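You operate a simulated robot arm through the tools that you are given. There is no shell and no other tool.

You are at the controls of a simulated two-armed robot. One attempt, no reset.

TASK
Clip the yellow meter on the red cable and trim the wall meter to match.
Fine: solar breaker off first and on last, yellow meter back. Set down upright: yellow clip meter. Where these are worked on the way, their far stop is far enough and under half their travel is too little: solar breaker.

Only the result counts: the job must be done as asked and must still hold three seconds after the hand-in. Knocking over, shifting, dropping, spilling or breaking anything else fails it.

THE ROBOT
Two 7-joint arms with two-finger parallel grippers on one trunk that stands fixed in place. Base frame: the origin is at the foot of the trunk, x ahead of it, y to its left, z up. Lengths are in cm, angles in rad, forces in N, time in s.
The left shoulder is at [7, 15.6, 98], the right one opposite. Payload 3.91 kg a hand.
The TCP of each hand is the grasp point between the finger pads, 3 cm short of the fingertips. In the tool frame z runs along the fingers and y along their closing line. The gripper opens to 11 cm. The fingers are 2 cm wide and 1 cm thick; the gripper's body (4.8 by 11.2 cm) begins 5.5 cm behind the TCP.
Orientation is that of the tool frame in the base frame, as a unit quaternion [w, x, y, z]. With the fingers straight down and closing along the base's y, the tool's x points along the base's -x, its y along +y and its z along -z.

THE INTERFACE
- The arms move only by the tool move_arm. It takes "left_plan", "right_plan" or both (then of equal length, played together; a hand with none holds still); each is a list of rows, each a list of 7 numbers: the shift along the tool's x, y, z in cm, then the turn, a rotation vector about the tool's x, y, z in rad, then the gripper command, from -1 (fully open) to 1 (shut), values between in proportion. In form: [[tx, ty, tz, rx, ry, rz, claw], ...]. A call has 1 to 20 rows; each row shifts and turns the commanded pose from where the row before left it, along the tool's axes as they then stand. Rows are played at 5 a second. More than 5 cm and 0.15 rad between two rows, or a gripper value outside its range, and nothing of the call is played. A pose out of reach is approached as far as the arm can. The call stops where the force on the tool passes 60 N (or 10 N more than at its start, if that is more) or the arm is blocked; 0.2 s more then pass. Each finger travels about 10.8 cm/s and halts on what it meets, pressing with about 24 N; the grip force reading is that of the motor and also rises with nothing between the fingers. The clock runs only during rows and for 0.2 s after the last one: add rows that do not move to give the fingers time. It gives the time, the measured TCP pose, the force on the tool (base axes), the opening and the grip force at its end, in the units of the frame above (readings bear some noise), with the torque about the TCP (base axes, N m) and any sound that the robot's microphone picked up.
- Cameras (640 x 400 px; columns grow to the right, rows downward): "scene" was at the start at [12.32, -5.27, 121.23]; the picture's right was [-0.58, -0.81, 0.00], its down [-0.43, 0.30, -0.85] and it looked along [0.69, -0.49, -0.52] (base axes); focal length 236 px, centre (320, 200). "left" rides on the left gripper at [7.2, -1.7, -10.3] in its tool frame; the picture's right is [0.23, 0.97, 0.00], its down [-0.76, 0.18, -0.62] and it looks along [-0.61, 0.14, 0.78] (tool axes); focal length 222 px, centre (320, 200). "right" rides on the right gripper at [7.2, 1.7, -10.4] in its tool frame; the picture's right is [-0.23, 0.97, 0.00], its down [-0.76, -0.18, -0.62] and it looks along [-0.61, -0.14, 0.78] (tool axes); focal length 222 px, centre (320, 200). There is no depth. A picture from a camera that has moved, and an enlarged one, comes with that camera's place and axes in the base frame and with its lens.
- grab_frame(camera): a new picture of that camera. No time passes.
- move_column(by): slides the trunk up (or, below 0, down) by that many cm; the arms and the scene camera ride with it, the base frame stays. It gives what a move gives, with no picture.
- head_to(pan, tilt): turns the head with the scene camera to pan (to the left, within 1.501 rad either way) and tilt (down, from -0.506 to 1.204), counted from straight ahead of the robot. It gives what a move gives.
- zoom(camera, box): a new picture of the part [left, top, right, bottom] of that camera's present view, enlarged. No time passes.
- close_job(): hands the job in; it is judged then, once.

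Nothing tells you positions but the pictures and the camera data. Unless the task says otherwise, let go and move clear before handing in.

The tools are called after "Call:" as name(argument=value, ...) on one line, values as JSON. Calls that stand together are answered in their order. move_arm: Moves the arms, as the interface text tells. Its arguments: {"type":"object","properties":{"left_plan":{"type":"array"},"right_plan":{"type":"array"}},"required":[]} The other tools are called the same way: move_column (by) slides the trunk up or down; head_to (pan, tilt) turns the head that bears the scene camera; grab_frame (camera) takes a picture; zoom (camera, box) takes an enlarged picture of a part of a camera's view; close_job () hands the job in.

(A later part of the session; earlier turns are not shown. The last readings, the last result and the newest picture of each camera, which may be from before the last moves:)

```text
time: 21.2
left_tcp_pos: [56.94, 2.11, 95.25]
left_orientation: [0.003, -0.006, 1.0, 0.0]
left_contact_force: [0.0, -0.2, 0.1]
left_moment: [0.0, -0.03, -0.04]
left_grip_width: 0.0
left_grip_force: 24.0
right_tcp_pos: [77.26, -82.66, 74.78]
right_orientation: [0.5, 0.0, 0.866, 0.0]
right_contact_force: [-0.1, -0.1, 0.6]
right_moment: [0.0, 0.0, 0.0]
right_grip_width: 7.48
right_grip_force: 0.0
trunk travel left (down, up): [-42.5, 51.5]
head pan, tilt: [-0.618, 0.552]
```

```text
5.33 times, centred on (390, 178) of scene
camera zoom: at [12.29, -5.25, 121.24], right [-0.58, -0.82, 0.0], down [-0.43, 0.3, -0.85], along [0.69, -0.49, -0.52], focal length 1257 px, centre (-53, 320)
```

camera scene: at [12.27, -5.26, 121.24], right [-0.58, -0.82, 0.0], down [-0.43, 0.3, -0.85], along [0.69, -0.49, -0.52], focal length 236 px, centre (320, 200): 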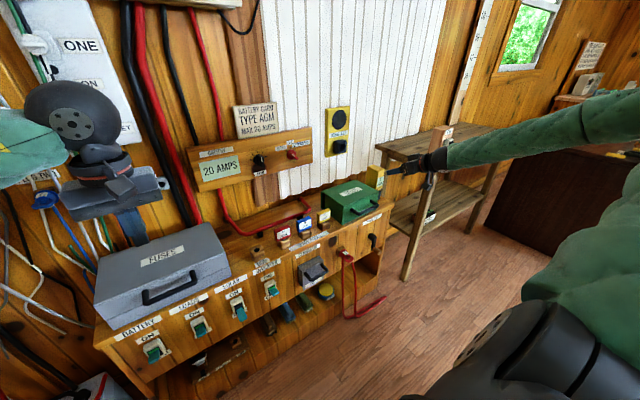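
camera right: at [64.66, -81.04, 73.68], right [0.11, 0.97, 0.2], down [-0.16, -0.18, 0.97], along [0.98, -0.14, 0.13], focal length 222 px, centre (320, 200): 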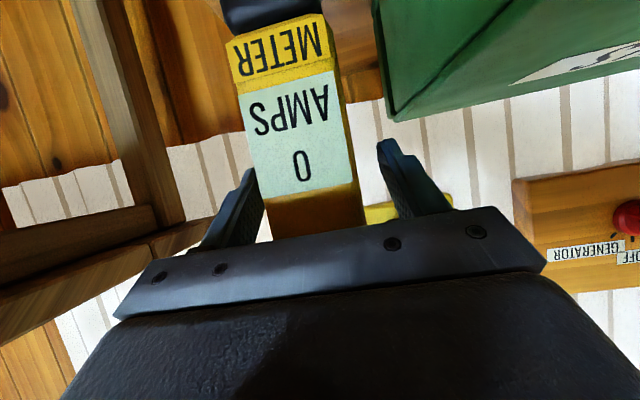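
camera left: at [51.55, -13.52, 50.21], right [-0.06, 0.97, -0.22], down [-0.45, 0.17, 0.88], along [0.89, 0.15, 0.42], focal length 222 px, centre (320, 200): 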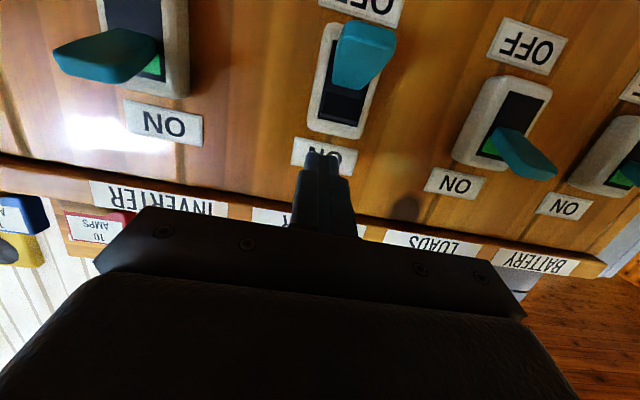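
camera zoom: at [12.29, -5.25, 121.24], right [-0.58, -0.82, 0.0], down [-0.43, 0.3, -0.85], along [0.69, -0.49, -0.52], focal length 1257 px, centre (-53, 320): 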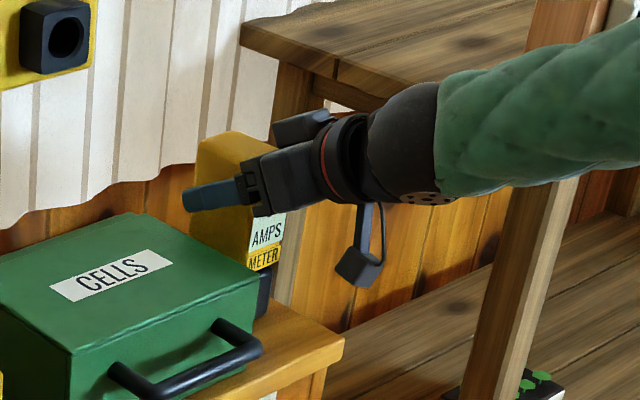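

Call:
move_arm(right_plan=[[0, -0.1, 0, 0, 0, 0, 0.0], [0, 0, 0, 0, 0, 0, 0.3], [0, 0, 0, 0, 0, 0, 0.6], [0, 0, 0, 0, 0, 0, 1], [0, 0, 0, 0, 0, 0, 1], [0, 0, 0, 0, 0, 0, 1]])

Call:
grab_frame(camera="right")

```text
time: 22.6
left_tcp_pos: [57.04, 2.1, 95.28]
left_orientation: [0.003, -0.006, 1.0, 0.001]
left_contact_force: [0.8, 0.0, 0.0]
left_moment: [0.01, 0.03, -0.02]
left_grip_width: 0.01
left_grip_force: 23.9
right_tcp_pos: [77.24, -82.92, 74.63]
right_orientation: [0.499, 0.0, 0.866, 0.0]
right_contact_force: [0.4, -1.1, 0.4]
right_moment: [-0.07, -0.06, -0.04]
right_grip_width: 4.76
right_grip_force: 24.6
trunk travel left (down, up): [-42.5, 51.5]
head pan, tilt: [-0.618, 0.552]
```

```text
taken
camera right: at [64.65, -81.1, 73.59], right [0.11, 0.97, 0.2], down [-0.16, -0.18, 0.97], along [0.98, -0.14, 0.13], focal length 222 px, centre (320, 200)
```

right: 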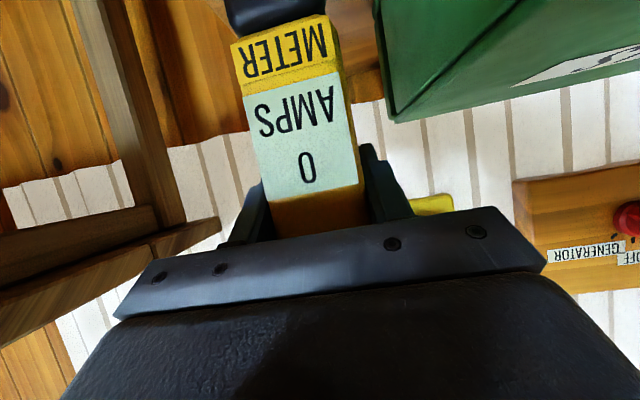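

The meter is gripped with the opening at 4.8 cm and the hand at (77.2, -82.9, 74.6), which is its home pose for the return. I'll lift it straight up.

Call:
move_arm(right_plan=[[-0.866, 0, -0.5, 0, 0, 0, 1], [-1.732, 0, -1.0, 0, 0, 0, 1], [-1.732, 0, -1.0, 0, 0, 0, 1], [-1.732, 0, -1.0, 0, 0, 0, 1], [-1.732, 0, -1.0, 0, 0, 0, 1], [-1.732, 0, -1.0, 0, 0, 0, 1], [-1.732, 0, -1.0, 0, 0, 0, 1], [-0.866, 0, -0.5, 0, 0, 0, 1], [0, 0, 0, 0, 0, 0, 1]])

Call:
zoom(camera="scene", box=[340, 120, 440, 195])

Call:
grab_frame(camera="right")

```text
time: 24.6
left_tcp_pos: [56.99, 2.13, 95.12]
left_orientation: [0.003, -0.005, 1.0, 0.001]
left_contact_force: [-0.8, 0.9, 0.7]
left_moment: [0.0, -0.04, 0.0]
left_grip_width: 0.02
left_grip_force: 24.2
right_tcp_pos: [77.1, -82.66, 88.81]
right_orientation: [0.5, 0.0, 0.866, 0.0]
right_contact_force: [0.1, 0.1, -2.6]
right_moment: [0.0, 0.0, 0.02]
right_grip_width: 4.8
right_grip_force: 24.2
trunk travel left (down, up): [-42.5, 51.5]
head pan, tilt: [-0.618, 0.552]
```

```text
5.33 times, centred on (390, 158) of scene
camera zoom: at [12.34, -5.3, 121.22], right [-0.58, -0.82, 0.0], down [-0.43, 0.3, -0.85], along [0.69, -0.49, -0.52], focal length 1257 px, centre (-53, 427)
```

zoom: 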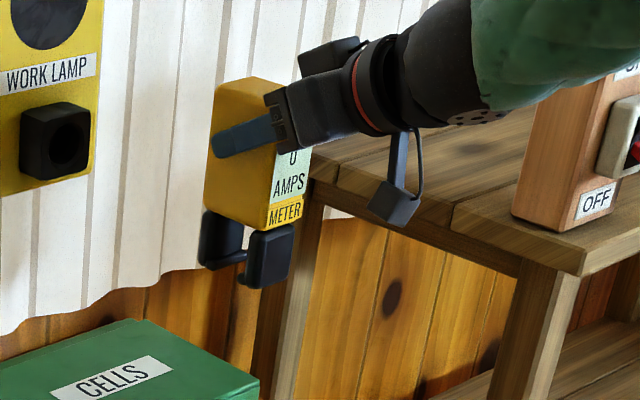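

```text
taken
camera right: at [64.6, -81.0, 87.65], right [0.11, 0.97, 0.2], down [-0.16, -0.18, 0.97], along [0.98, -0.14, 0.13], focal length 222 px, centre (320, 200)
```

right: 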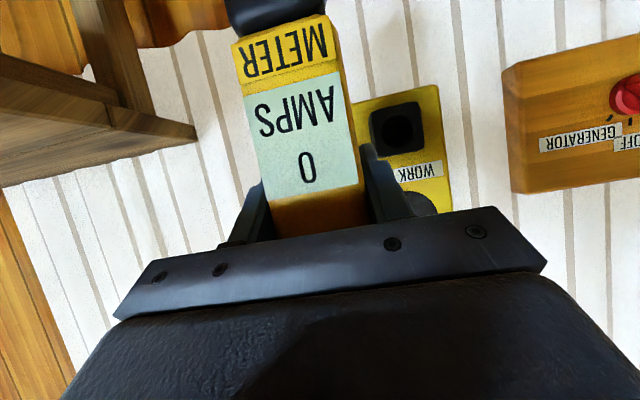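

Call:
zoom(camera="scene", box=[365, 145, 405, 180])

Call:
zoom(camera="scene", box=[200, 170, 340, 260])

```text
11.43 times, centred on (385, 162) of scene
camera zoom: at [12.34, -5.3, 121.22], right [-0.58, -0.82, 0.0], down [-0.43, 0.3, -0.85], along [0.69, -0.49, -0.52], focal length 2693 px, centre (-423, 629)
```

zoom: 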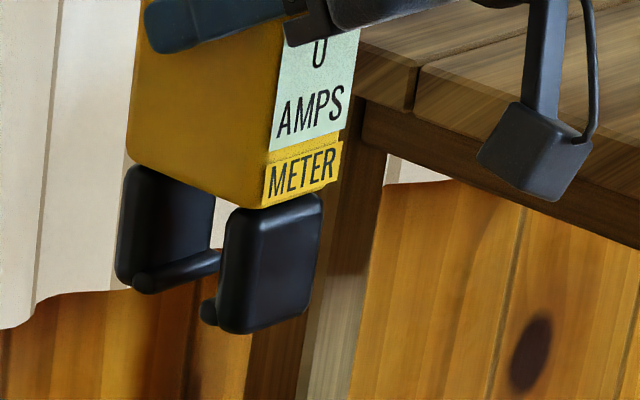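

```text
4.44 times, centred on (270, 215) of scene
camera zoom: at [12.34, -5.3, 121.22], right [-0.58, -0.82, 0.0], down [-0.43, 0.3, -0.85], along [0.69, -0.49, -0.52], focal length 1047 px, centre (542, 133)
```

zoom: 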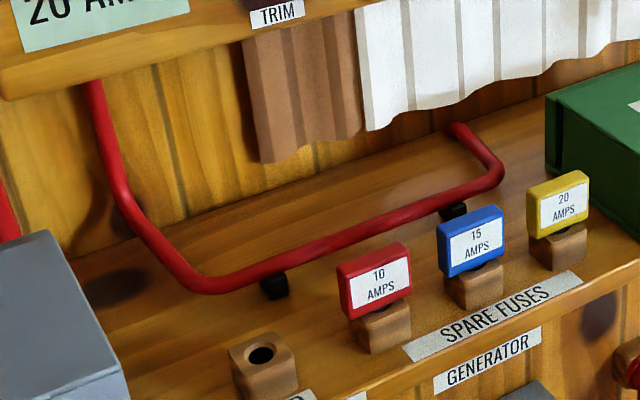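

The meter's jaws are front and back prongs with rounded lips, so it should snap down over the cable. I'll carry it sideways at height to above the cable run at y≈-40.5.

Call:
move_arm(right_plan=[[-0.1, 2, 0.2, 0, 0, 0, 1], [-0.236, 3.65, 0.41, 0, 0, 0, 1], [-0.236, 3.65, 0.41, 0, 0, 0, 1], [-0.236, 3.65, 0.41, 0, 0, 0, 1], [-0.236, 3.65, 0.41, 0, 0, 0, 1], [-0.236, 3.65, 0.41, 0, 0, 0, 1], [-0.236, 3.65, 0.41, 0, 0, 0, 1], [-0.236, 3.65, 0.41, 0, 0, 0, 1], [-0.236, 3.65, 0.41, 0, 0, 0, 1], [-0.236, 3.65, 0.41, 0, 0, 0, 1], [-0.236, 3.65, 0.41, 0, 0, 0, 1], [-0.236, 3.65, 0.41, 0, 0, 0, 1], [0, 0, 0, 0, 0, 0, 1]])

Call:
grab_frame(camera="scene")

Call:
zoom(camera="scene", box=[210, 110, 330, 250])

Call:
grab_frame(camera="right")

```text
time: 27.4
left_tcp_pos: [56.98, 2.11, 95.24]
left_orientation: [0.002, -0.005, 1.0, 0.001]
left_contact_force: [0.0, -0.3, -0.2]
left_moment: [0.05, 0.01, -0.01]
left_grip_width: 0.0
left_grip_force: 24.4
right_tcp_pos: [82.64, -40.68, 88.92]
right_orientation: [0.499, 0.001, 0.867, -0.001]
right_contact_force: [0.2, -0.6, -2.2]
right_moment: [0.0, 0.04, 0.03]
right_grip_width: 4.8
right_grip_force: 24.4
trunk travel left (down, up): [-42.5, 51.5]
head pan, tilt: [-0.618, 0.552]
```

```text
taken
camera scene: at [12.32, -5.31, 121.23], right [-0.58, -0.82, 0.0], down [-0.43, 0.3, -0.85], along [0.69, -0.49, -0.52], focal length 236 px, centre (320, 200)
```

scene: 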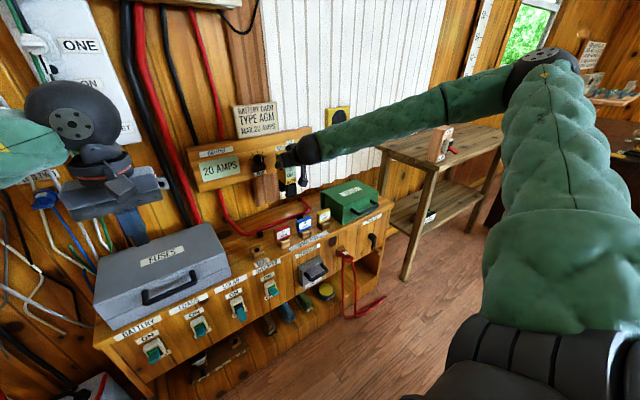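

```text
2.86 times, centred on (270, 180) of scene
camera zoom: at [12.32, -5.31, 121.23], right [-0.58, -0.82, 0.0], down [-0.43, 0.3, -0.85], along [0.69, -0.49, -0.52], focal length 673 px, centre (463, 257)
```

zoom: 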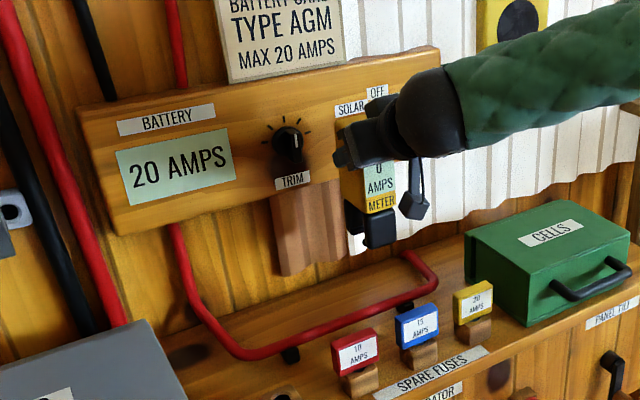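

```text
taken
camera right: at [70.05, -38.94, 87.72], right [0.11, 0.97, 0.2], down [-0.16, -0.18, 0.97], along [0.98, -0.14, 0.13], focal length 222 px, centre (320, 200)
```

right: 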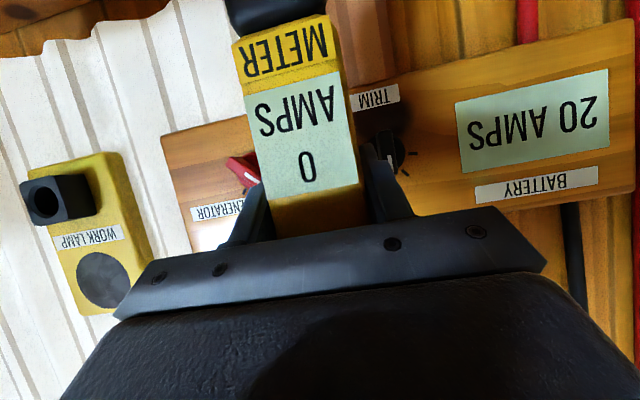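

The meter hovers above the cable run. I'll lower it partway and check alignment between the prong slot and the cable.

Call:
move_arm(right_plan=[[1.732, 0, 1.0, 0, 0, 0, 1], [1.732, 0, 1.0, 0, 0, 0, 1], [1.732, 0, 1.0, 0, 0, 0, 1], [0, 0, 0, 0, 0, 0, 1]])

Call:
zoom(camera="scene", box=[265, 150, 325, 230])

Call:
zoom(camera="scene", box=[280, 180, 320, 220])

```text
time: 28.4
left_tcp_pos: [57.17, 2.31, 95.28]
left_orientation: [0.003, -0.006, 1.0, 0.0]
left_contact_force: [-0.1, -0.3, 0.6]
left_moment: [0.01, 0.0, 0.0]
left_grip_width: 0.01
left_grip_force: 24.2
right_tcp_pos: [82.6, -40.69, 82.78]
right_orientation: [0.5, 0.0, 0.866, 0.0]
right_contact_force: [1.0, -0.3, -3.0]
right_moment: [-0.04, 0.01, 0.0]
right_grip_width: 4.78
right_grip_force: 23.2
trunk travel left (down, up): [-42.5, 51.5]
head pan, tilt: [-0.618, 0.552]
```

```text
5.00 times, centred on (295, 190) of scene
camera zoom: at [12.32, -5.24, 121.23], right [-0.58, -0.82, 0.0], down [-0.43, 0.3, -0.85], along [0.69, -0.49, -0.52], focal length 1178 px, centre (445, 250)
```

zoom: 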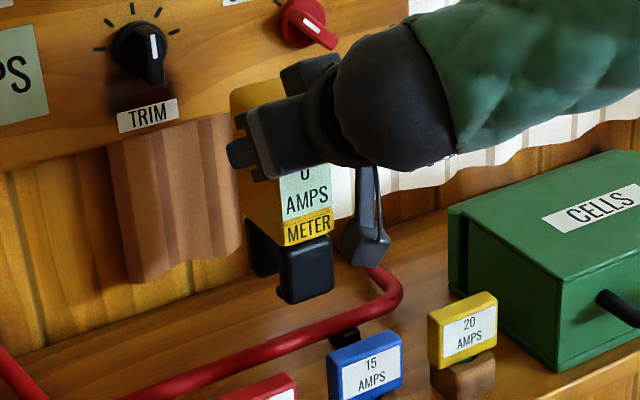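

```text
10.00 times, centred on (300, 200) of scene
camera zoom: at [12.32, -5.24, 121.23], right [-0.58, -0.82, 0.0], down [-0.43, 0.3, -0.85], along [0.69, -0.49, -0.52], focal length 2356 px, centre (520, 200)
```

zoom: 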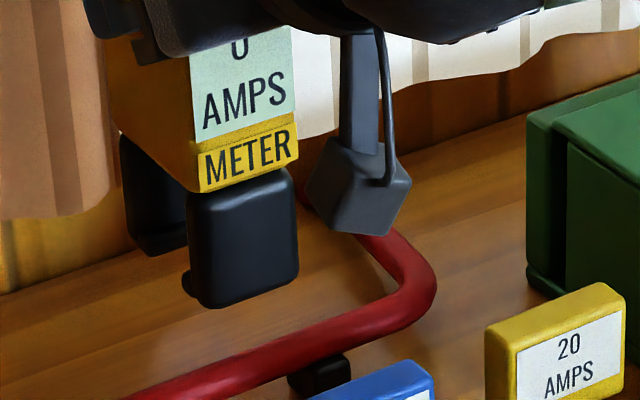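

The scene view suggests the slot is centred near x≈82.7, over the cable. To verify, I'll bring the left wrist camera to the left side and look along the cable.

Call:
move_arm(left_plan=[[-4, 0, -0.5, 0, 0, 0, 1], [-4, 0, -0.5, 0, 0, 0, 1], [-4, 0, -0.5, 0, 0, 0, 1], [-4, 0, -0.5, 0, 0, 0, 1], [-4, 0, 0, 0, 0, 0, 1], [-4, 0, 0, 0, 0, 0, 1], [0, 0, 0, 0, 0, 0.1428, 1], [0, 0, 0, 0, 0, 0.1428, 1], [0, 0, 0, 0, 0, 0.1428, 1], [0, 0, 0, 0, 0, 0.1428, 1], [0, 0, 0, 0, 0, 0.1428, 1], [0, 0, 0, 0, 0, 0.1428, 1], [0, 0, 0, 0, 0, 0.1428, 1], [0, 0, 0, 0, 0, 0.1428, 1], [0, 0, 0, 0, 0, 0.1428, 1], [0, 0, 0, 0, 0, 0.1428, 1], [0, 0, 0, 0, 0, 0.1428, 1], [0, 0, 0, 0, -0.15, 0, 1], [0, 0, 0, 0, -0.15, 0, 1], [0, 0, 0, 0, -0.15, 0, 1]])

Call:
grab_frame(camera="left")

Call:
grab_frame(camera="scene")

```text
time: 32.6
left_tcp_pos: [81.05, 2.49, 97.29]
left_orientation: [0.2, 0.463, 0.857, -0.105]
left_contact_force: [0.0, -0.5, 0.3]
left_moment: [-0.02, -0.01, -0.01]
left_grip_width: 0.01
left_grip_force: 24.2
left hand out of reach, approached as far as the arm can: row 14, 15, 16, 17
right_tcp_pos: [82.6, -40.72, 82.74]
right_orientation: [0.498, 0.0, 0.867, -0.001]
right_contact_force: [0.2, -0.4, -3.0]
right_moment: [-0.01, -0.01, 0.0]
right_grip_width: 4.8
right_grip_force: 23.9
trunk travel left (down, up): [-42.5, 51.5]
head pan, tilt: [-0.618, 0.552]
```

```text
taken
camera left: at [73.51, 10.69, 103.36], right [0.7, 0.71, -0.1], down [0.37, -0.25, 0.89], along [0.61, -0.66, -0.44], focal length 222 px, centre (320, 200)
```

left: 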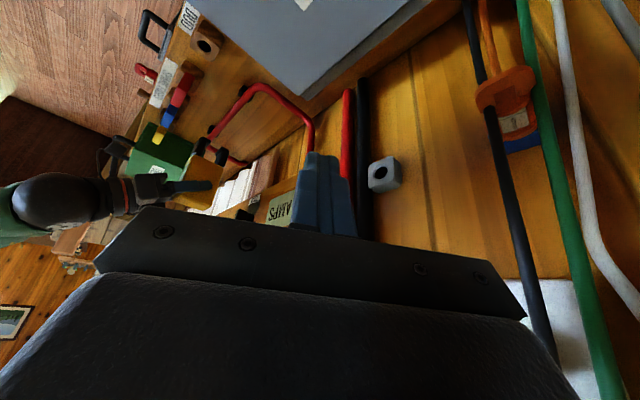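

```text
taken
camera scene: at [12.36, -5.2, 121.24], right [-0.58, -0.81, 0.0], down [-0.43, 0.3, -0.85], along [0.69, -0.49, -0.52], focal length 236 px, centre (320, 200)
```

scene: 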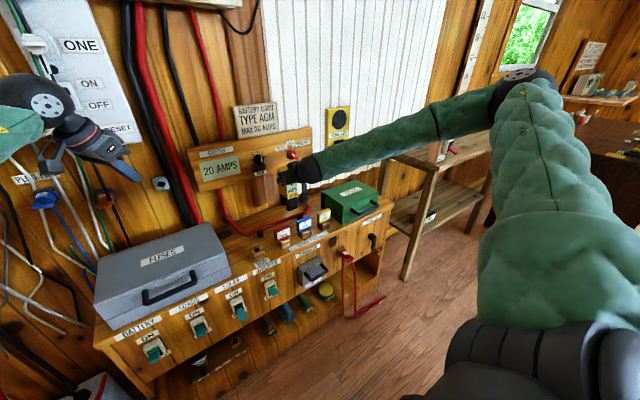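

Call:
zoom(camera="left", box=[180, 80, 280, 220])

Call:
zoom(camera="left", box=[185, 130, 235, 180])

```text
2.86 times, centred on (230, 150) of left
camera zoom: at [73.51, 10.69, 103.36], right [0.7, 0.71, -0.1], down [0.37, -0.25, 0.89], along [0.61, -0.66, -0.44], focal length 635 px, centre (577, 343)
```

zoom: 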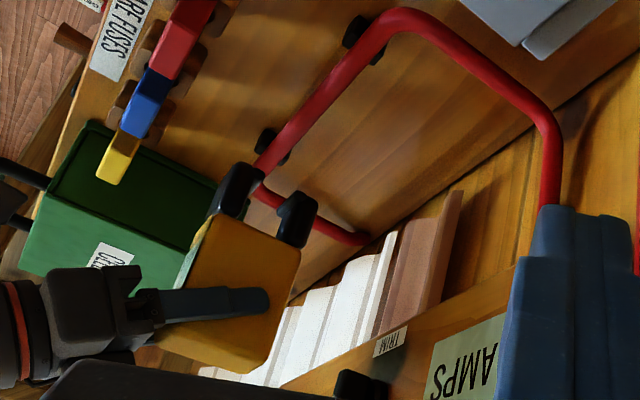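

```text
8.00 times, centred on (210, 155) of left
camera zoom: at [73.51, 10.69, 103.36], right [0.7, 0.71, -0.1], down [0.37, -0.25, 0.89], along [0.61, -0.66, -0.44], focal length 1777 px, centre (1200, 560)
```

zoom: 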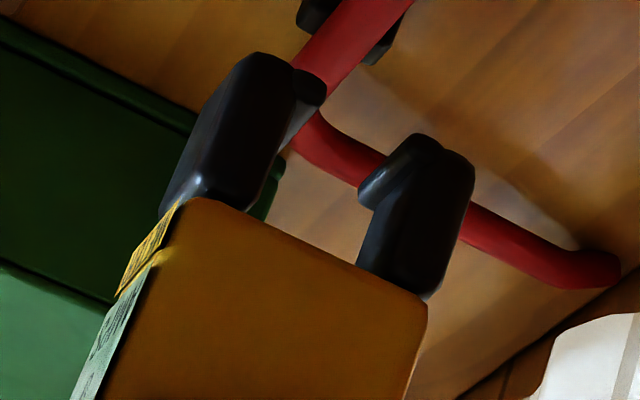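

Call:
zoom(camera="left", box=[190, 90, 250, 170])

Call:
zoom(camera="left", box=[200, 115, 240, 155])

```text
5.00 times, centred on (220, 130) of left
camera zoom: at [73.51, 10.69, 103.36], right [0.7, 0.71, -0.1], down [0.37, -0.25, 0.89], along [0.61, -0.66, -0.44], focal length 1111 px, centre (820, 550)
```

zoom: 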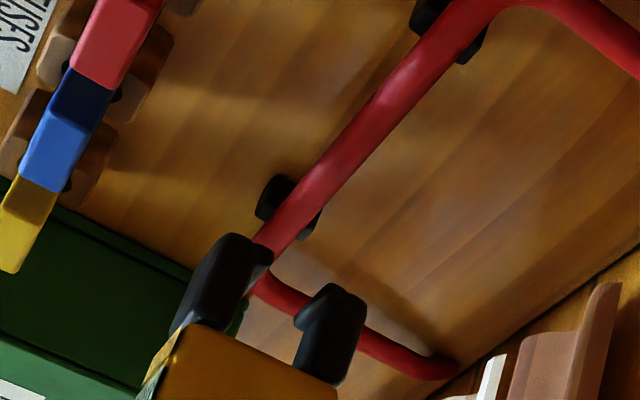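

```text
10.00 times, centred on (220, 135) of left
camera zoom: at [73.51, 10.69, 103.36], right [0.7, 0.71, -0.1], down [0.37, -0.25, 0.89], along [0.61, -0.66, -0.44], focal length 2221 px, centre (1320, 850)
```

zoom: 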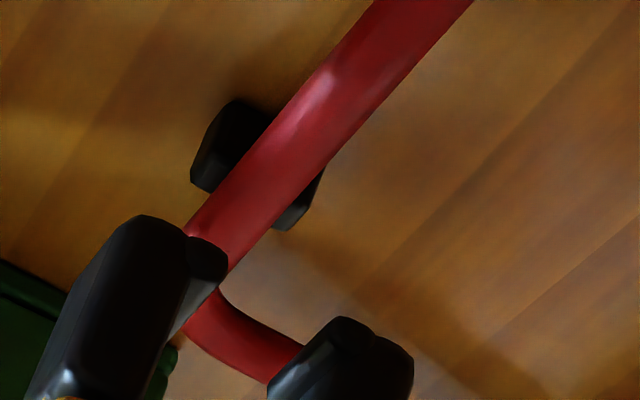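

The side view shows the rounded lips about 2.5 cm apart around a 1.5 cm cable, with the slot perhaps 0.2 cm too far back. I'll shift forward slightly, lower to just above the cable, and recheck.

Call:
move_arm(right_plan=[[1.04, 0, 0.53, 0, 0, 0, 1], [1.04, 0, 0.53, 0, 0, 0, 1], [1.04, 0, 0.53, 0, 0, 0, 1], [0, 0, 0, 0, 0, 0, 1]])

Call:
zoom(camera="left", box=[190, 90, 250, 170])

Call:
zoom(camera="left", box=[200, 115, 240, 155])

Call:
zoom(camera="scene", box=[275, 190, 315, 230])

```text
time: 33.6
left_tcp_pos: [81.06, 2.3, 97.26]
left_orientation: [0.198, 0.463, 0.858, -0.104]
left_contact_force: [0.5, 0.3, -0.8]
left_moment: [0.0, -0.02, 0.0]
left_grip_width: 0.0
left_grip_force: 23.4
right_tcp_pos: [82.23, -40.72, 79.32]
right_orientation: [0.499, 0.0, 0.867, 0.0]
right_contact_force: [-0.6, 0.6, -2.4]
right_moment: [0.03, -0.02, 0.01]
right_grip_width: 4.8
right_grip_force: 24.1
trunk travel left (down, up): [-42.5, 51.5]
head pan, tilt: [-0.618, 0.552]
```

```text
5.00 times, centred on (220, 130) of left
camera zoom: at [73.5, 10.66, 103.38], right [0.7, 0.71, -0.09], down [0.37, -0.25, 0.89], along [0.61, -0.66, -0.44], focal length 1111 px, centre (820, 550)
```

zoom: 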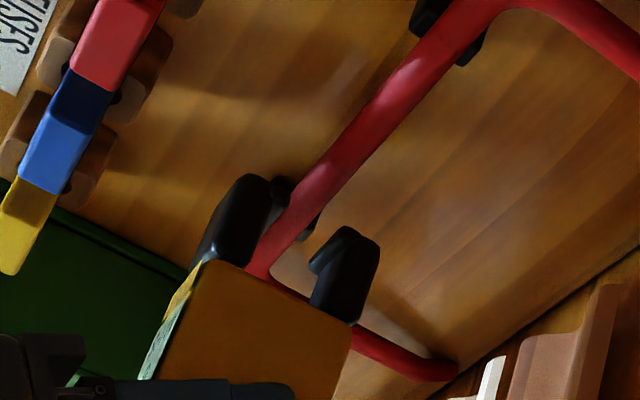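

```text
10.00 times, centred on (220, 135) of left
camera zoom: at [73.5, 10.66, 103.38], right [0.7, 0.71, -0.09], down [0.37, -0.25, 0.89], along [0.61, -0.66, -0.44], focal length 2221 px, centre (1320, 850)
```

zoom: 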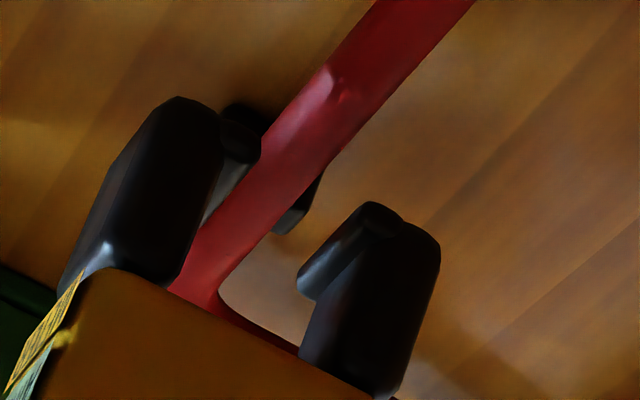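

```text
10.00 times, centred on (295, 210) of scene
camera zoom: at [12.34, -5.26, 121.23], right [-0.58, -0.82, 0.0], down [-0.43, 0.3, -0.85], along [0.69, -0.49, -0.52], focal length 2356 px, centre (570, 100)
```

zoom: 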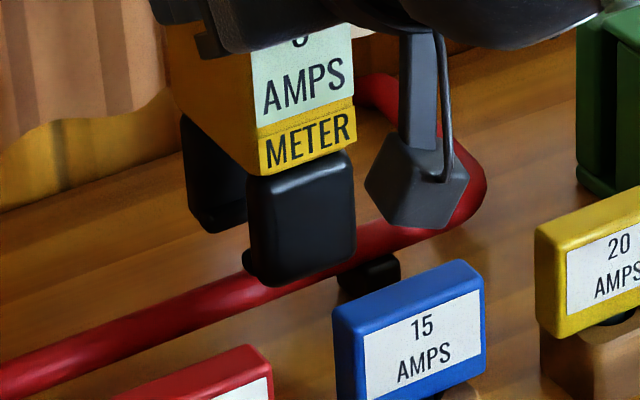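

The side view shows the cable centred in the mouth. I'll lower in small steps to straddle the cable, watching the force.

Call:
move_arm(right_plan=[[0.383, 0, 0.337, 0, 0, 0, 1], [0.433, 0, 0.25, 0, 0, 0, 1], [0.433, 0, 0.25, 0, 0, 0, 1], [0.433, 0, 0.25, 0, 0, 0, 1], [0.433, 0, 0.25, 0, 0, 0, 1], [0.433, 0, 0.25, 0, 0, 0, 1], [0, 0, 0, 0, 0, 0, 1]])

Call:
zoom(camera="left", box=[200, 100, 260, 160])

Call:
zoom(camera="scene", box=[265, 170, 325, 230])

Call:
grab_frame(camera="right")

```text
time: 35.2
left_tcp_pos: [81.05, 2.51, 97.23]
left_orientation: [0.197, 0.463, 0.858, -0.103]
left_contact_force: [0.2, 0.5, 0.0]
left_moment: [-0.01, 0.03, -0.05]
left_grip_width: 0.01
left_grip_force: 23.6
right_tcp_pos: [82.43, -40.53, 76.23]
right_orientation: [0.499, 0.0, 0.867, 0.0]
right_contact_force: [0.1, 0.6, -2.7]
right_moment: [0.01, -0.02, -0.02]
right_grip_width: 4.81
right_grip_force: 24.1
trunk travel left (down, up): [-42.5, 51.5]
head pan, tilt: [-0.618, 0.552]
```

```text
6.67 times, centred on (230, 130) of left
camera zoom: at [73.51, 10.66, 103.38], right [0.7, 0.71, -0.09], down [0.37, -0.25, 0.89], along [0.61, -0.66, -0.44], focal length 1481 px, centre (920, 667)
```

zoom: 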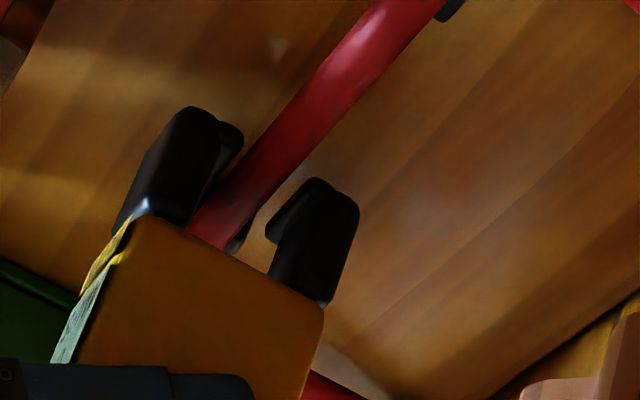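

```text
6.67 times, centred on (295, 200) of scene
camera zoom: at [12.35, -5.26, 121.23], right [-0.58, -0.82, 0.0], down [-0.43, 0.3, -0.85], along [0.69, -0.49, -0.52], focal length 1571 px, centre (487, 200)
```

zoom: 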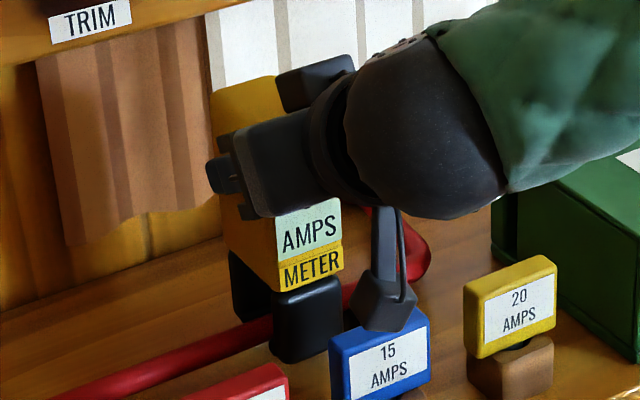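

```text
taken
camera right: at [69.94, -38.89, 75.19], right [0.11, 0.97, 0.2], down [-0.16, -0.18, 0.97], along [0.98, -0.14, 0.13], focal length 222 px, centre (320, 200)
```

right: 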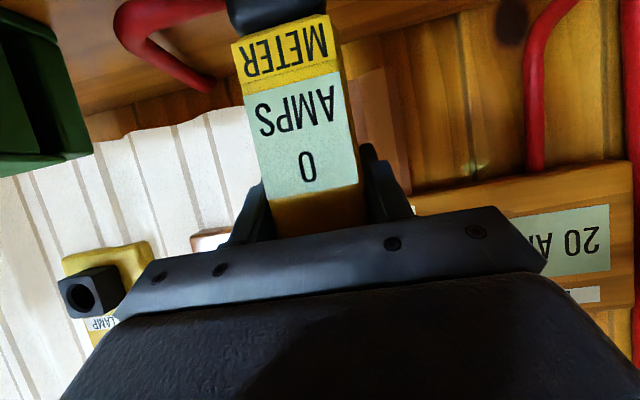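

Call:
move_arm(right_plan=[[0.346, 0, 0.2, 0, 0, 0, 1], [0.346, 0, 0.2, 0, 0, 0, 1], [0.346, 0, 0.2, 0, 0, 0, 1], [0, 0, 0, 0, 0, 0, 1]])

Call:
grab_frame(camera="right")

Call:
zoom(camera="scene", box=[265, 170, 325, 230])

```text
time: 36.2
left_tcp_pos: [80.95, 2.45, 97.23]
left_orientation: [0.197, 0.463, 0.858, -0.104]
left_contact_force: [-0.8, 0.1, -0.4]
left_moment: [-0.04, 0.0, 0.03]
left_grip_width: 0.0
left_grip_force: 23.4
right_tcp_pos: [82.51, -40.54, 75.18]
right_orientation: [0.499, 0.0, 0.866, 0.0]
right_contact_force: [-0.9, -0.2, -2.2]
right_moment: [-0.01, 0.02, -0.02]
right_grip_width: 4.8
right_grip_force: 23.7
trunk travel left (down, up): [-42.5, 51.5]
head pan, tilt: [-0.618, 0.552]
```

```text
taken
camera right: at [69.91, -38.82, 74.01], right [0.11, 0.97, 0.2], down [-0.16, -0.18, 0.97], along [0.98, -0.14, 0.13], focal length 222 px, centre (320, 200)
```

right: 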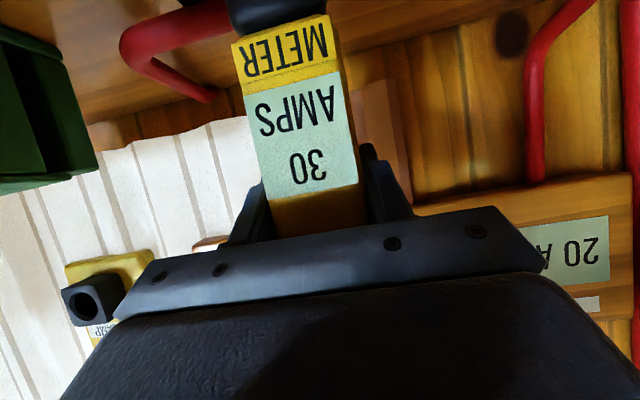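

```text
6.67 times, centred on (295, 200) of scene
camera zoom: at [12.35, -5.26, 121.22], right [-0.58, -0.82, 0.0], down [-0.43, 0.3, -0.85], along [0.69, -0.49, -0.52], focal length 1571 px, centre (487, 200)
```

zoom: 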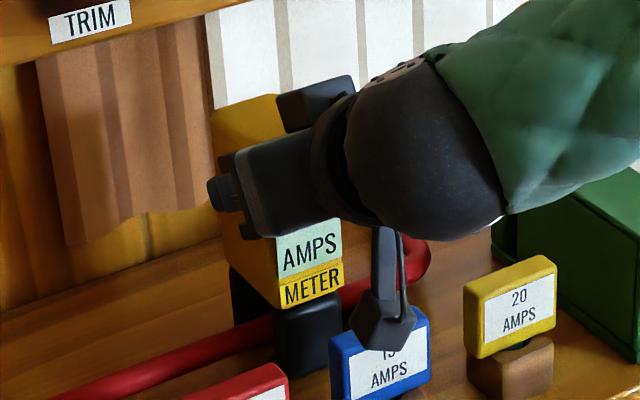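

Call:
zoom(camera="right", box=[220, 0, 380, 220])

Call:
move_arm(right_plan=[[0.173, 0, 0.1, 0, 0, 0, 1], [0.173, 0, 0.1, 0, 0, 0, 1], [0.087, 0, 0.05, 0, 0, 0, 1], [0, 0, 0, 0, 0, 0, 1]])

Call:
zoom(camera="left", box=[200, 100, 260, 160])

```text
1.82 times, centred on (300, 110) of right
camera zoom: at [69.91, -38.82, 74.01], right [0.11, 0.97, 0.2], down [-0.16, -0.18, 0.97], along [0.98, -0.14, 0.13], focal length 404 px, centre (356, 364)
```

zoom: 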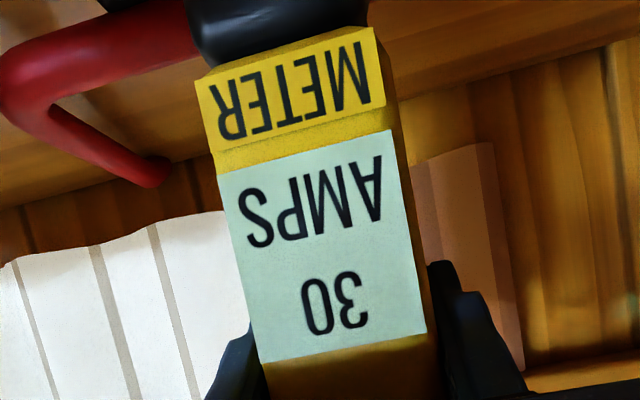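

```text
time: 37.2
left_tcp_pos: [80.97, 2.37, 97.29]
left_orientation: [0.199, 0.462, 0.858, -0.104]
left_contact_force: [0.6, -0.8, -0.7]
left_moment: [-0.02, -0.02, 0.01]
left_grip_width: 0.02
left_grip_force: 23.5
right_tcp_pos: [82.68, -40.58, 74.75]
right_orientation: [0.5, 0.0, 0.866, 0.0]
right_contact_force: [0.8, 0.1, 1.4]
right_moment: [0.12, -0.14, 0.01]
right_grip_width: 4.79
right_grip_force: 24.1
trunk travel left (down, up): [-42.5, 51.5]
head pan, tilt: [-0.618, 0.552]
```

```text
6.67 times, centred on (230, 130) of left
camera zoom: at [73.49, 10.67, 103.39], right [0.7, 0.71, -0.09], down [0.37, -0.25, 0.89], along [0.61, -0.66, -0.44], focal length 1481 px, centre (920, 667)
```

zoom: 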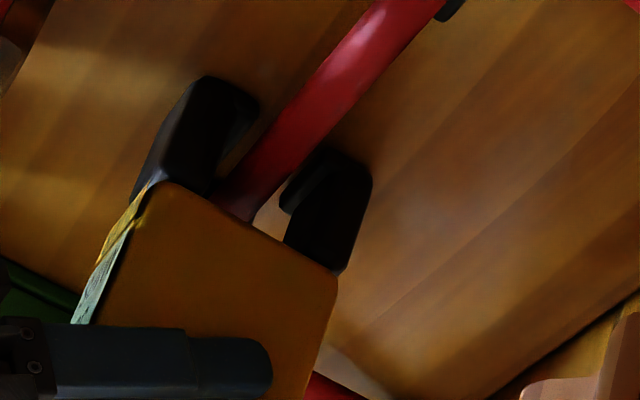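

The meter now reads 30 AMPS on the cable while the wall meter shows 20, and it has just touched the bench (the force went to +1.4 N). I'll release it standing there and back straight off along the fingers.

Call:
move_arm(right_plan=[[0, 0, 0, 0, 0, 0, 0.0], [0, 0, 0, 0, 0, 0, -0.36], [0, 0, 0, 0, 0, 0, -0.36], [0, 0, 0, 0, 0, 0, -0.36], [0, 0, -2, 0, 0, 0, -0.36], [0, 0, -3, 0, 0, 0, -0.36], [0, 0, -3, 0, 0, 0, -0.36], [0, 0, -3, 0, 0, 0, -0.36], [0, 0, -3, 0, 0, 0, -0.36], [0, 0, -3, 0, 0, 0, -0.36], [0, 0, 0, 0, 0, 0, -0.36]])

Call:
grab_frame(camera="right")

Call:
zoom(camera="scene", box=[200, 120, 360, 240])

Call:
zoom(camera="left", box=[180, 90, 280, 220])

```text
time: 39.6
left_tcp_pos: [81.01, 2.36, 97.22]
left_orientation: [0.198, 0.463, 0.858, -0.104]
left_contact_force: [0.4, -0.1, -0.6]
left_moment: [-0.02, 0.0, 0.02]
left_grip_width: 0.03
left_grip_force: 24.0
right_tcp_pos: [67.83, -40.71, 83.09]
right_orientation: [0.499, 0.0, 0.867, 0.001]
right_contact_force: [0.0, -0.7, 0.4]
right_moment: [0.0, 0.0, -0.02]
right_grip_width: 7.46
right_grip_force: 0.0
trunk travel left (down, up): [-42.5, 51.5]
head pan, tilt: [-0.618, 0.552]
```

```text
taken
camera right: at [55.26, -39.02, 82.0], right [0.11, 0.97, 0.2], down [-0.16, -0.18, 0.97], along [0.98, -0.14, 0.13], focal length 222 px, centre (320, 200)
```

right: 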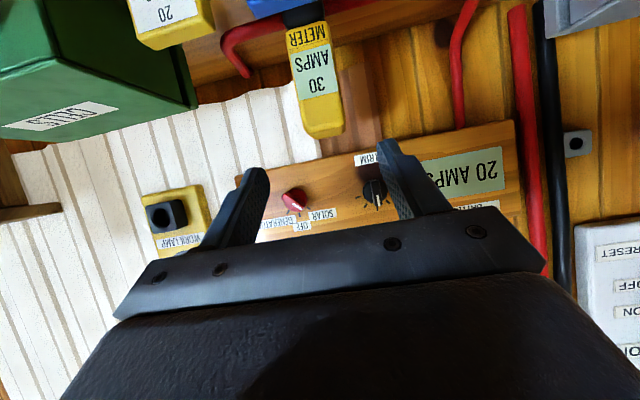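

```text
3.33 times, centred on (280, 180) of scene
camera zoom: at [12.37, -5.25, 121.22], right [-0.58, -0.82, 0.0], down [-0.43, 0.3, -0.85], along [0.69, -0.49, -0.52], focal length 785 px, centre (453, 267)
```

zoom: 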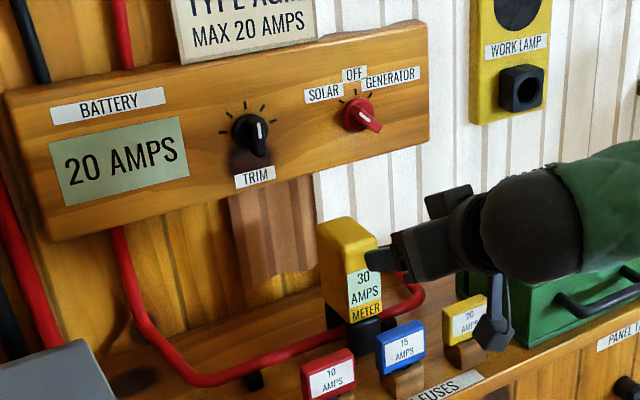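

```text
3.08 times, centred on (230, 155) of left
camera zoom: at [73.53, 10.67, 103.35], right [0.7, 0.71, -0.09], down [0.37, -0.25, 0.89], along [0.61, -0.66, -0.44], focal length 684 px, centre (597, 338)
```

zoom: 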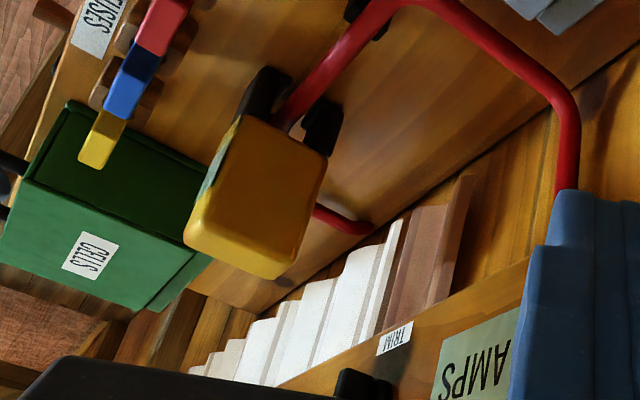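

Call:
zoom(camera="right", box=[335, 150, 415, 220])

Call:
zoom(camera="scene", box=[235, 135, 295, 185])

Call:
zoom(camera="left", box=[200, 170, 320, 240])

```text
5.71 times, centred on (375, 185) of right
camera zoom: at [55.26, -39.02, 82.0], right [0.11, 0.97, 0.2], down [-0.16, -0.18, 0.97], along [0.98, -0.14, 0.13], focal length 1269 px, centre (6, 286)
```

zoom: 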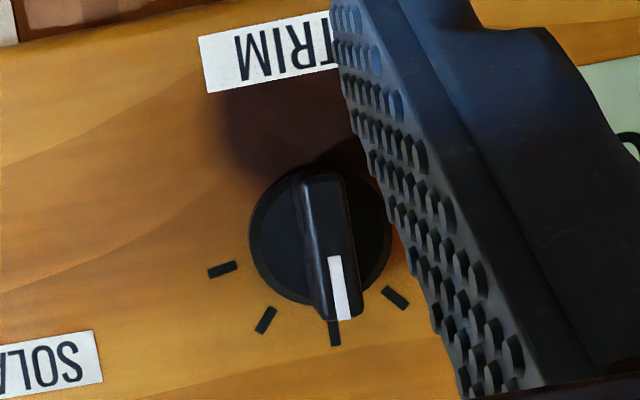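

```text
8.00 times, centred on (265, 160) of scene
camera zoom: at [12.37, -5.25, 121.22], right [-0.58, -0.82, 0.0], down [-0.43, 0.3, -0.85], along [0.69, -0.49, -0.52], focal length 1885 px, centre (760, 520)
```

zoom: 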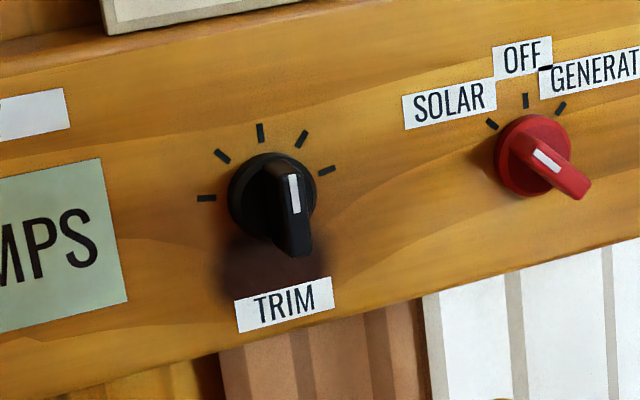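

```text
5.33 times, centred on (260, 205) of left
camera zoom: at [73.53, 10.67, 103.35], right [0.7, 0.71, -0.09], down [0.37, -0.25, 0.89], along [0.61, -0.66, -0.44], focal length 1185 px, centre (640, 173)
```

zoom: 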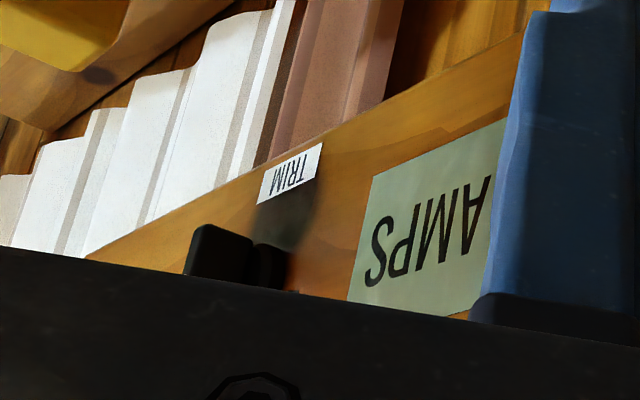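

The meter stands alone on the cable at 30 AMPS, and the TRIM knob triangulates to (93.8, -35.0, 87.7) with its bar vertical and its front at x≈91.2. I'll level the right hand to point straight at the wall and line it up with the knob axis.

Call:
move_arm(right_plan=[[0, 0, 0, 0, -0.131, 0, -0.2], [0, 0, 0, 0, -0.131, 0, 0.0], [0, 0, 0, 0, -0.131, 0, 0.09], [0, 0, 0, 0, -0.131, 0, 0.09], [-1.53, 1.92, 1.5, 0, 0, 0, 0.09], [-1.53, 1.92, 2.5, 0, 0, 0, 0.09], [-1.53, 1.92, 4.0, 0, 0, 0, 0.09], [0, 0, 0, 0, 0, 0, 0.09]])

Call:
grab_frame(camera="right")

Call:
zoom(camera="scene", box=[200, 120, 360, 240])

```text
time: 41.4
left_tcp_pos: [80.98, 2.54, 97.37]
left_orientation: [0.197, 0.464, 0.857, -0.104]
left_contact_force: [-0.2, -0.5, 0.7]
left_moment: [0.02, 0.0, 0.0]
left_grip_width: 0.0
left_grip_force: 24.3
right_tcp_pos: [75.76, -34.62, 87.86]
right_orientation: [0.707, 0.001, 0.707, -0.001]
right_contact_force: [-1.0, -0.6, 0.4]
right_moment: [-0.02, 0.04, 0.02]
right_grip_width: 5.0
right_grip_force: 0.1
trunk travel left (down, up): [-42.5, 51.5]
head pan, tilt: [-0.618, 0.552]
```

```text
taken
camera right: at [65.41, -32.95, 80.51], right [0.0, 0.97, 0.23], down [-0.62, -0.18, 0.76], along [0.78, -0.14, 0.61], focal length 222 px, centre (320, 200)
```

right: 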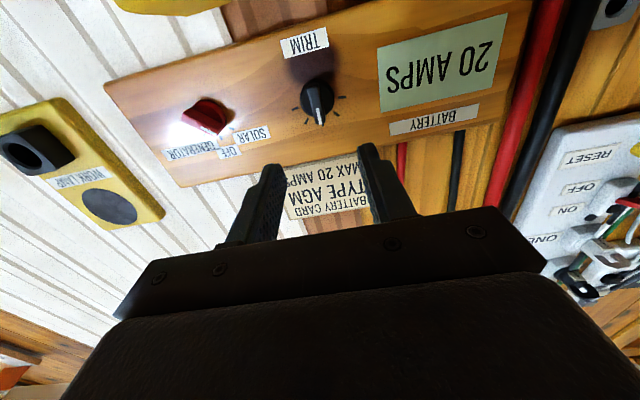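

```text
3.33 times, centred on (280, 180) of scene
camera zoom: at [12.27, -5.31, 121.24], right [-0.58, -0.81, 0.0], down [-0.43, 0.3, -0.85], along [0.69, -0.49, -0.52], focal length 785 px, centre (453, 267)
```

zoom: 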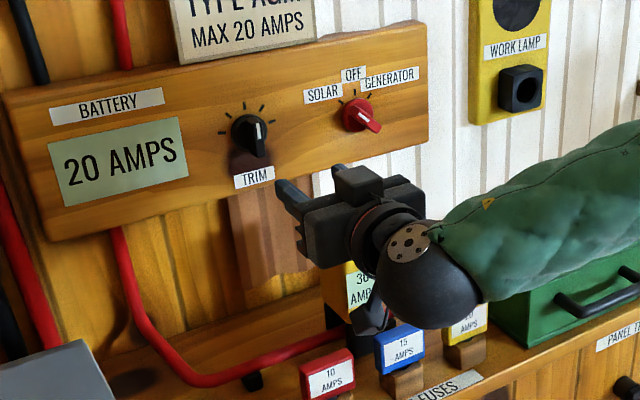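

Call:
move_arm(right_plan=[[0.05, -0.35, 3, 0, 0, 0, 0.09], [0.05, 0, 3, 0, 0, 0, 0.09], [0, 0, 3, 0, 0, 0, 0.09], [0, 0, 2.5, 0, 0, 0, 0.09], [0, 0, 0, 0, 0, 0, 0.09]])

Call:
grab_frame(camera="right")

Call:
zoom(camera="scene", box=[200, 120, 320, 220])

Call:
grab_frame(camera="left")

```text
time: 42.6
left_tcp_pos: [80.96, 2.39, 97.21]
left_orientation: [0.197, 0.464, 0.858, -0.104]
left_contact_force: [0.6, 0.4, -0.1]
left_moment: [0.01, -0.01, 0.0]
left_grip_width: 0.0
left_grip_force: 24.0
right_tcp_pos: [87.39, -35.17, 87.79]
right_orientation: [0.707, 0.0, 0.708, 0.0]
right_contact_force: [-0.2, -0.1, -0.6]
right_moment: [0.01, 0.0, 0.0]
right_grip_width: 4.99
right_grip_force: 0.0
trunk travel left (down, up): [-42.5, 51.5]
head pan, tilt: [-0.618, 0.552]
```

```text
taken
camera right: at [77.02, -33.38, 80.49], right [0.0, 0.97, 0.23], down [-0.62, -0.18, 0.76], along [0.78, -0.14, 0.61], focal length 222 px, centre (320, 200)
```

right: 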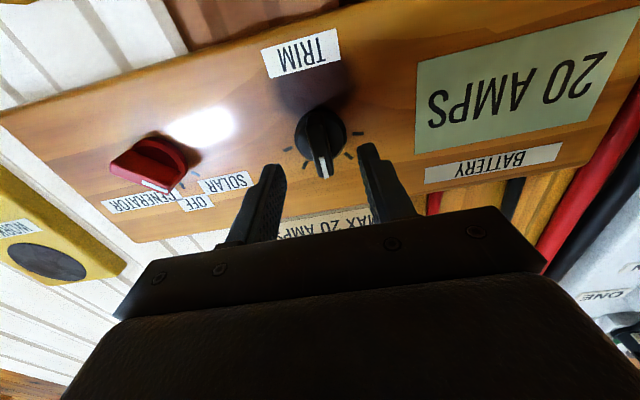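

```text
4.00 times, centred on (260, 170) of scene
camera zoom: at [12.32, -5.26, 121.23], right [-0.58, -0.82, 0.0], down [-0.43, 0.3, -0.85], along [0.69, -0.49, -0.52], focal length 942 px, centre (560, 320)
```

zoom: 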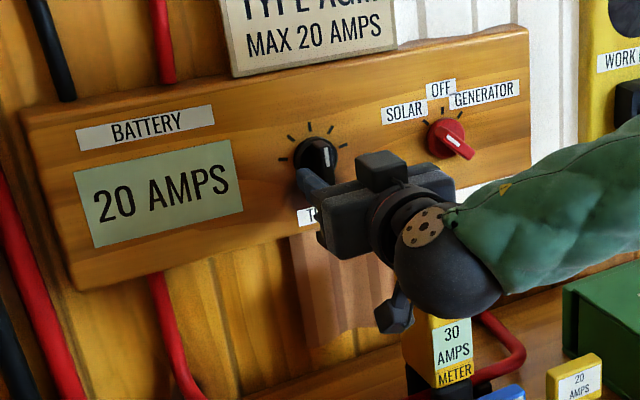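

```text
taken
camera left: at [73.48, 10.66, 103.4], right [0.7, 0.71, -0.09], down [0.37, -0.25, 0.89], along [0.61, -0.66, -0.44], focal length 222 px, centre (320, 200)
```

left: 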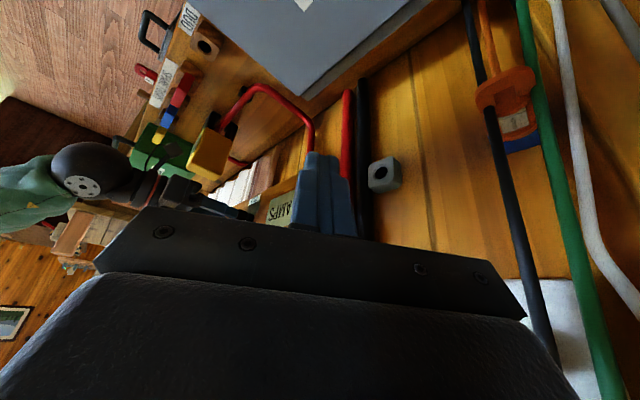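

Call:
zoom(camera="right", box=[260, 90, 390, 200])

Call:
zoom(camera="scene", box=[245, 140, 295, 180])

```text
3.64 times, centred on (325, 145) of right
camera zoom: at [77.02, -33.38, 80.49], right [0.0, 0.97, 0.23], down [-0.62, -0.18, 0.76], along [0.78, -0.14, 0.61], focal length 808 px, centre (302, 400)
```

zoom: 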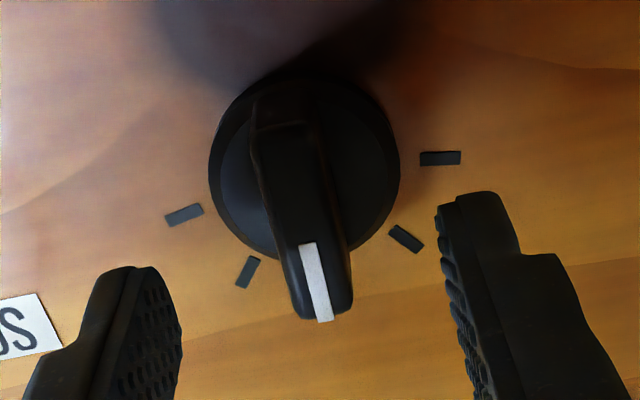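

```text
10.00 times, centred on (270, 160) of scene
camera zoom: at [12.32, -5.26, 121.23], right [-0.58, -0.82, 0.0], down [-0.43, 0.3, -0.85], along [0.69, -0.49, -0.52], focal length 2356 px, centre (820, 600)
```

zoom: 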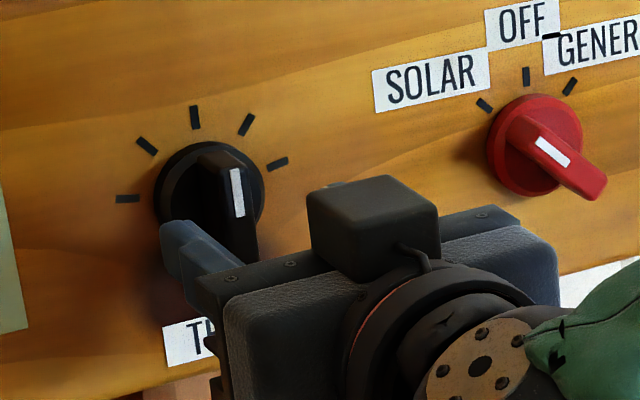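

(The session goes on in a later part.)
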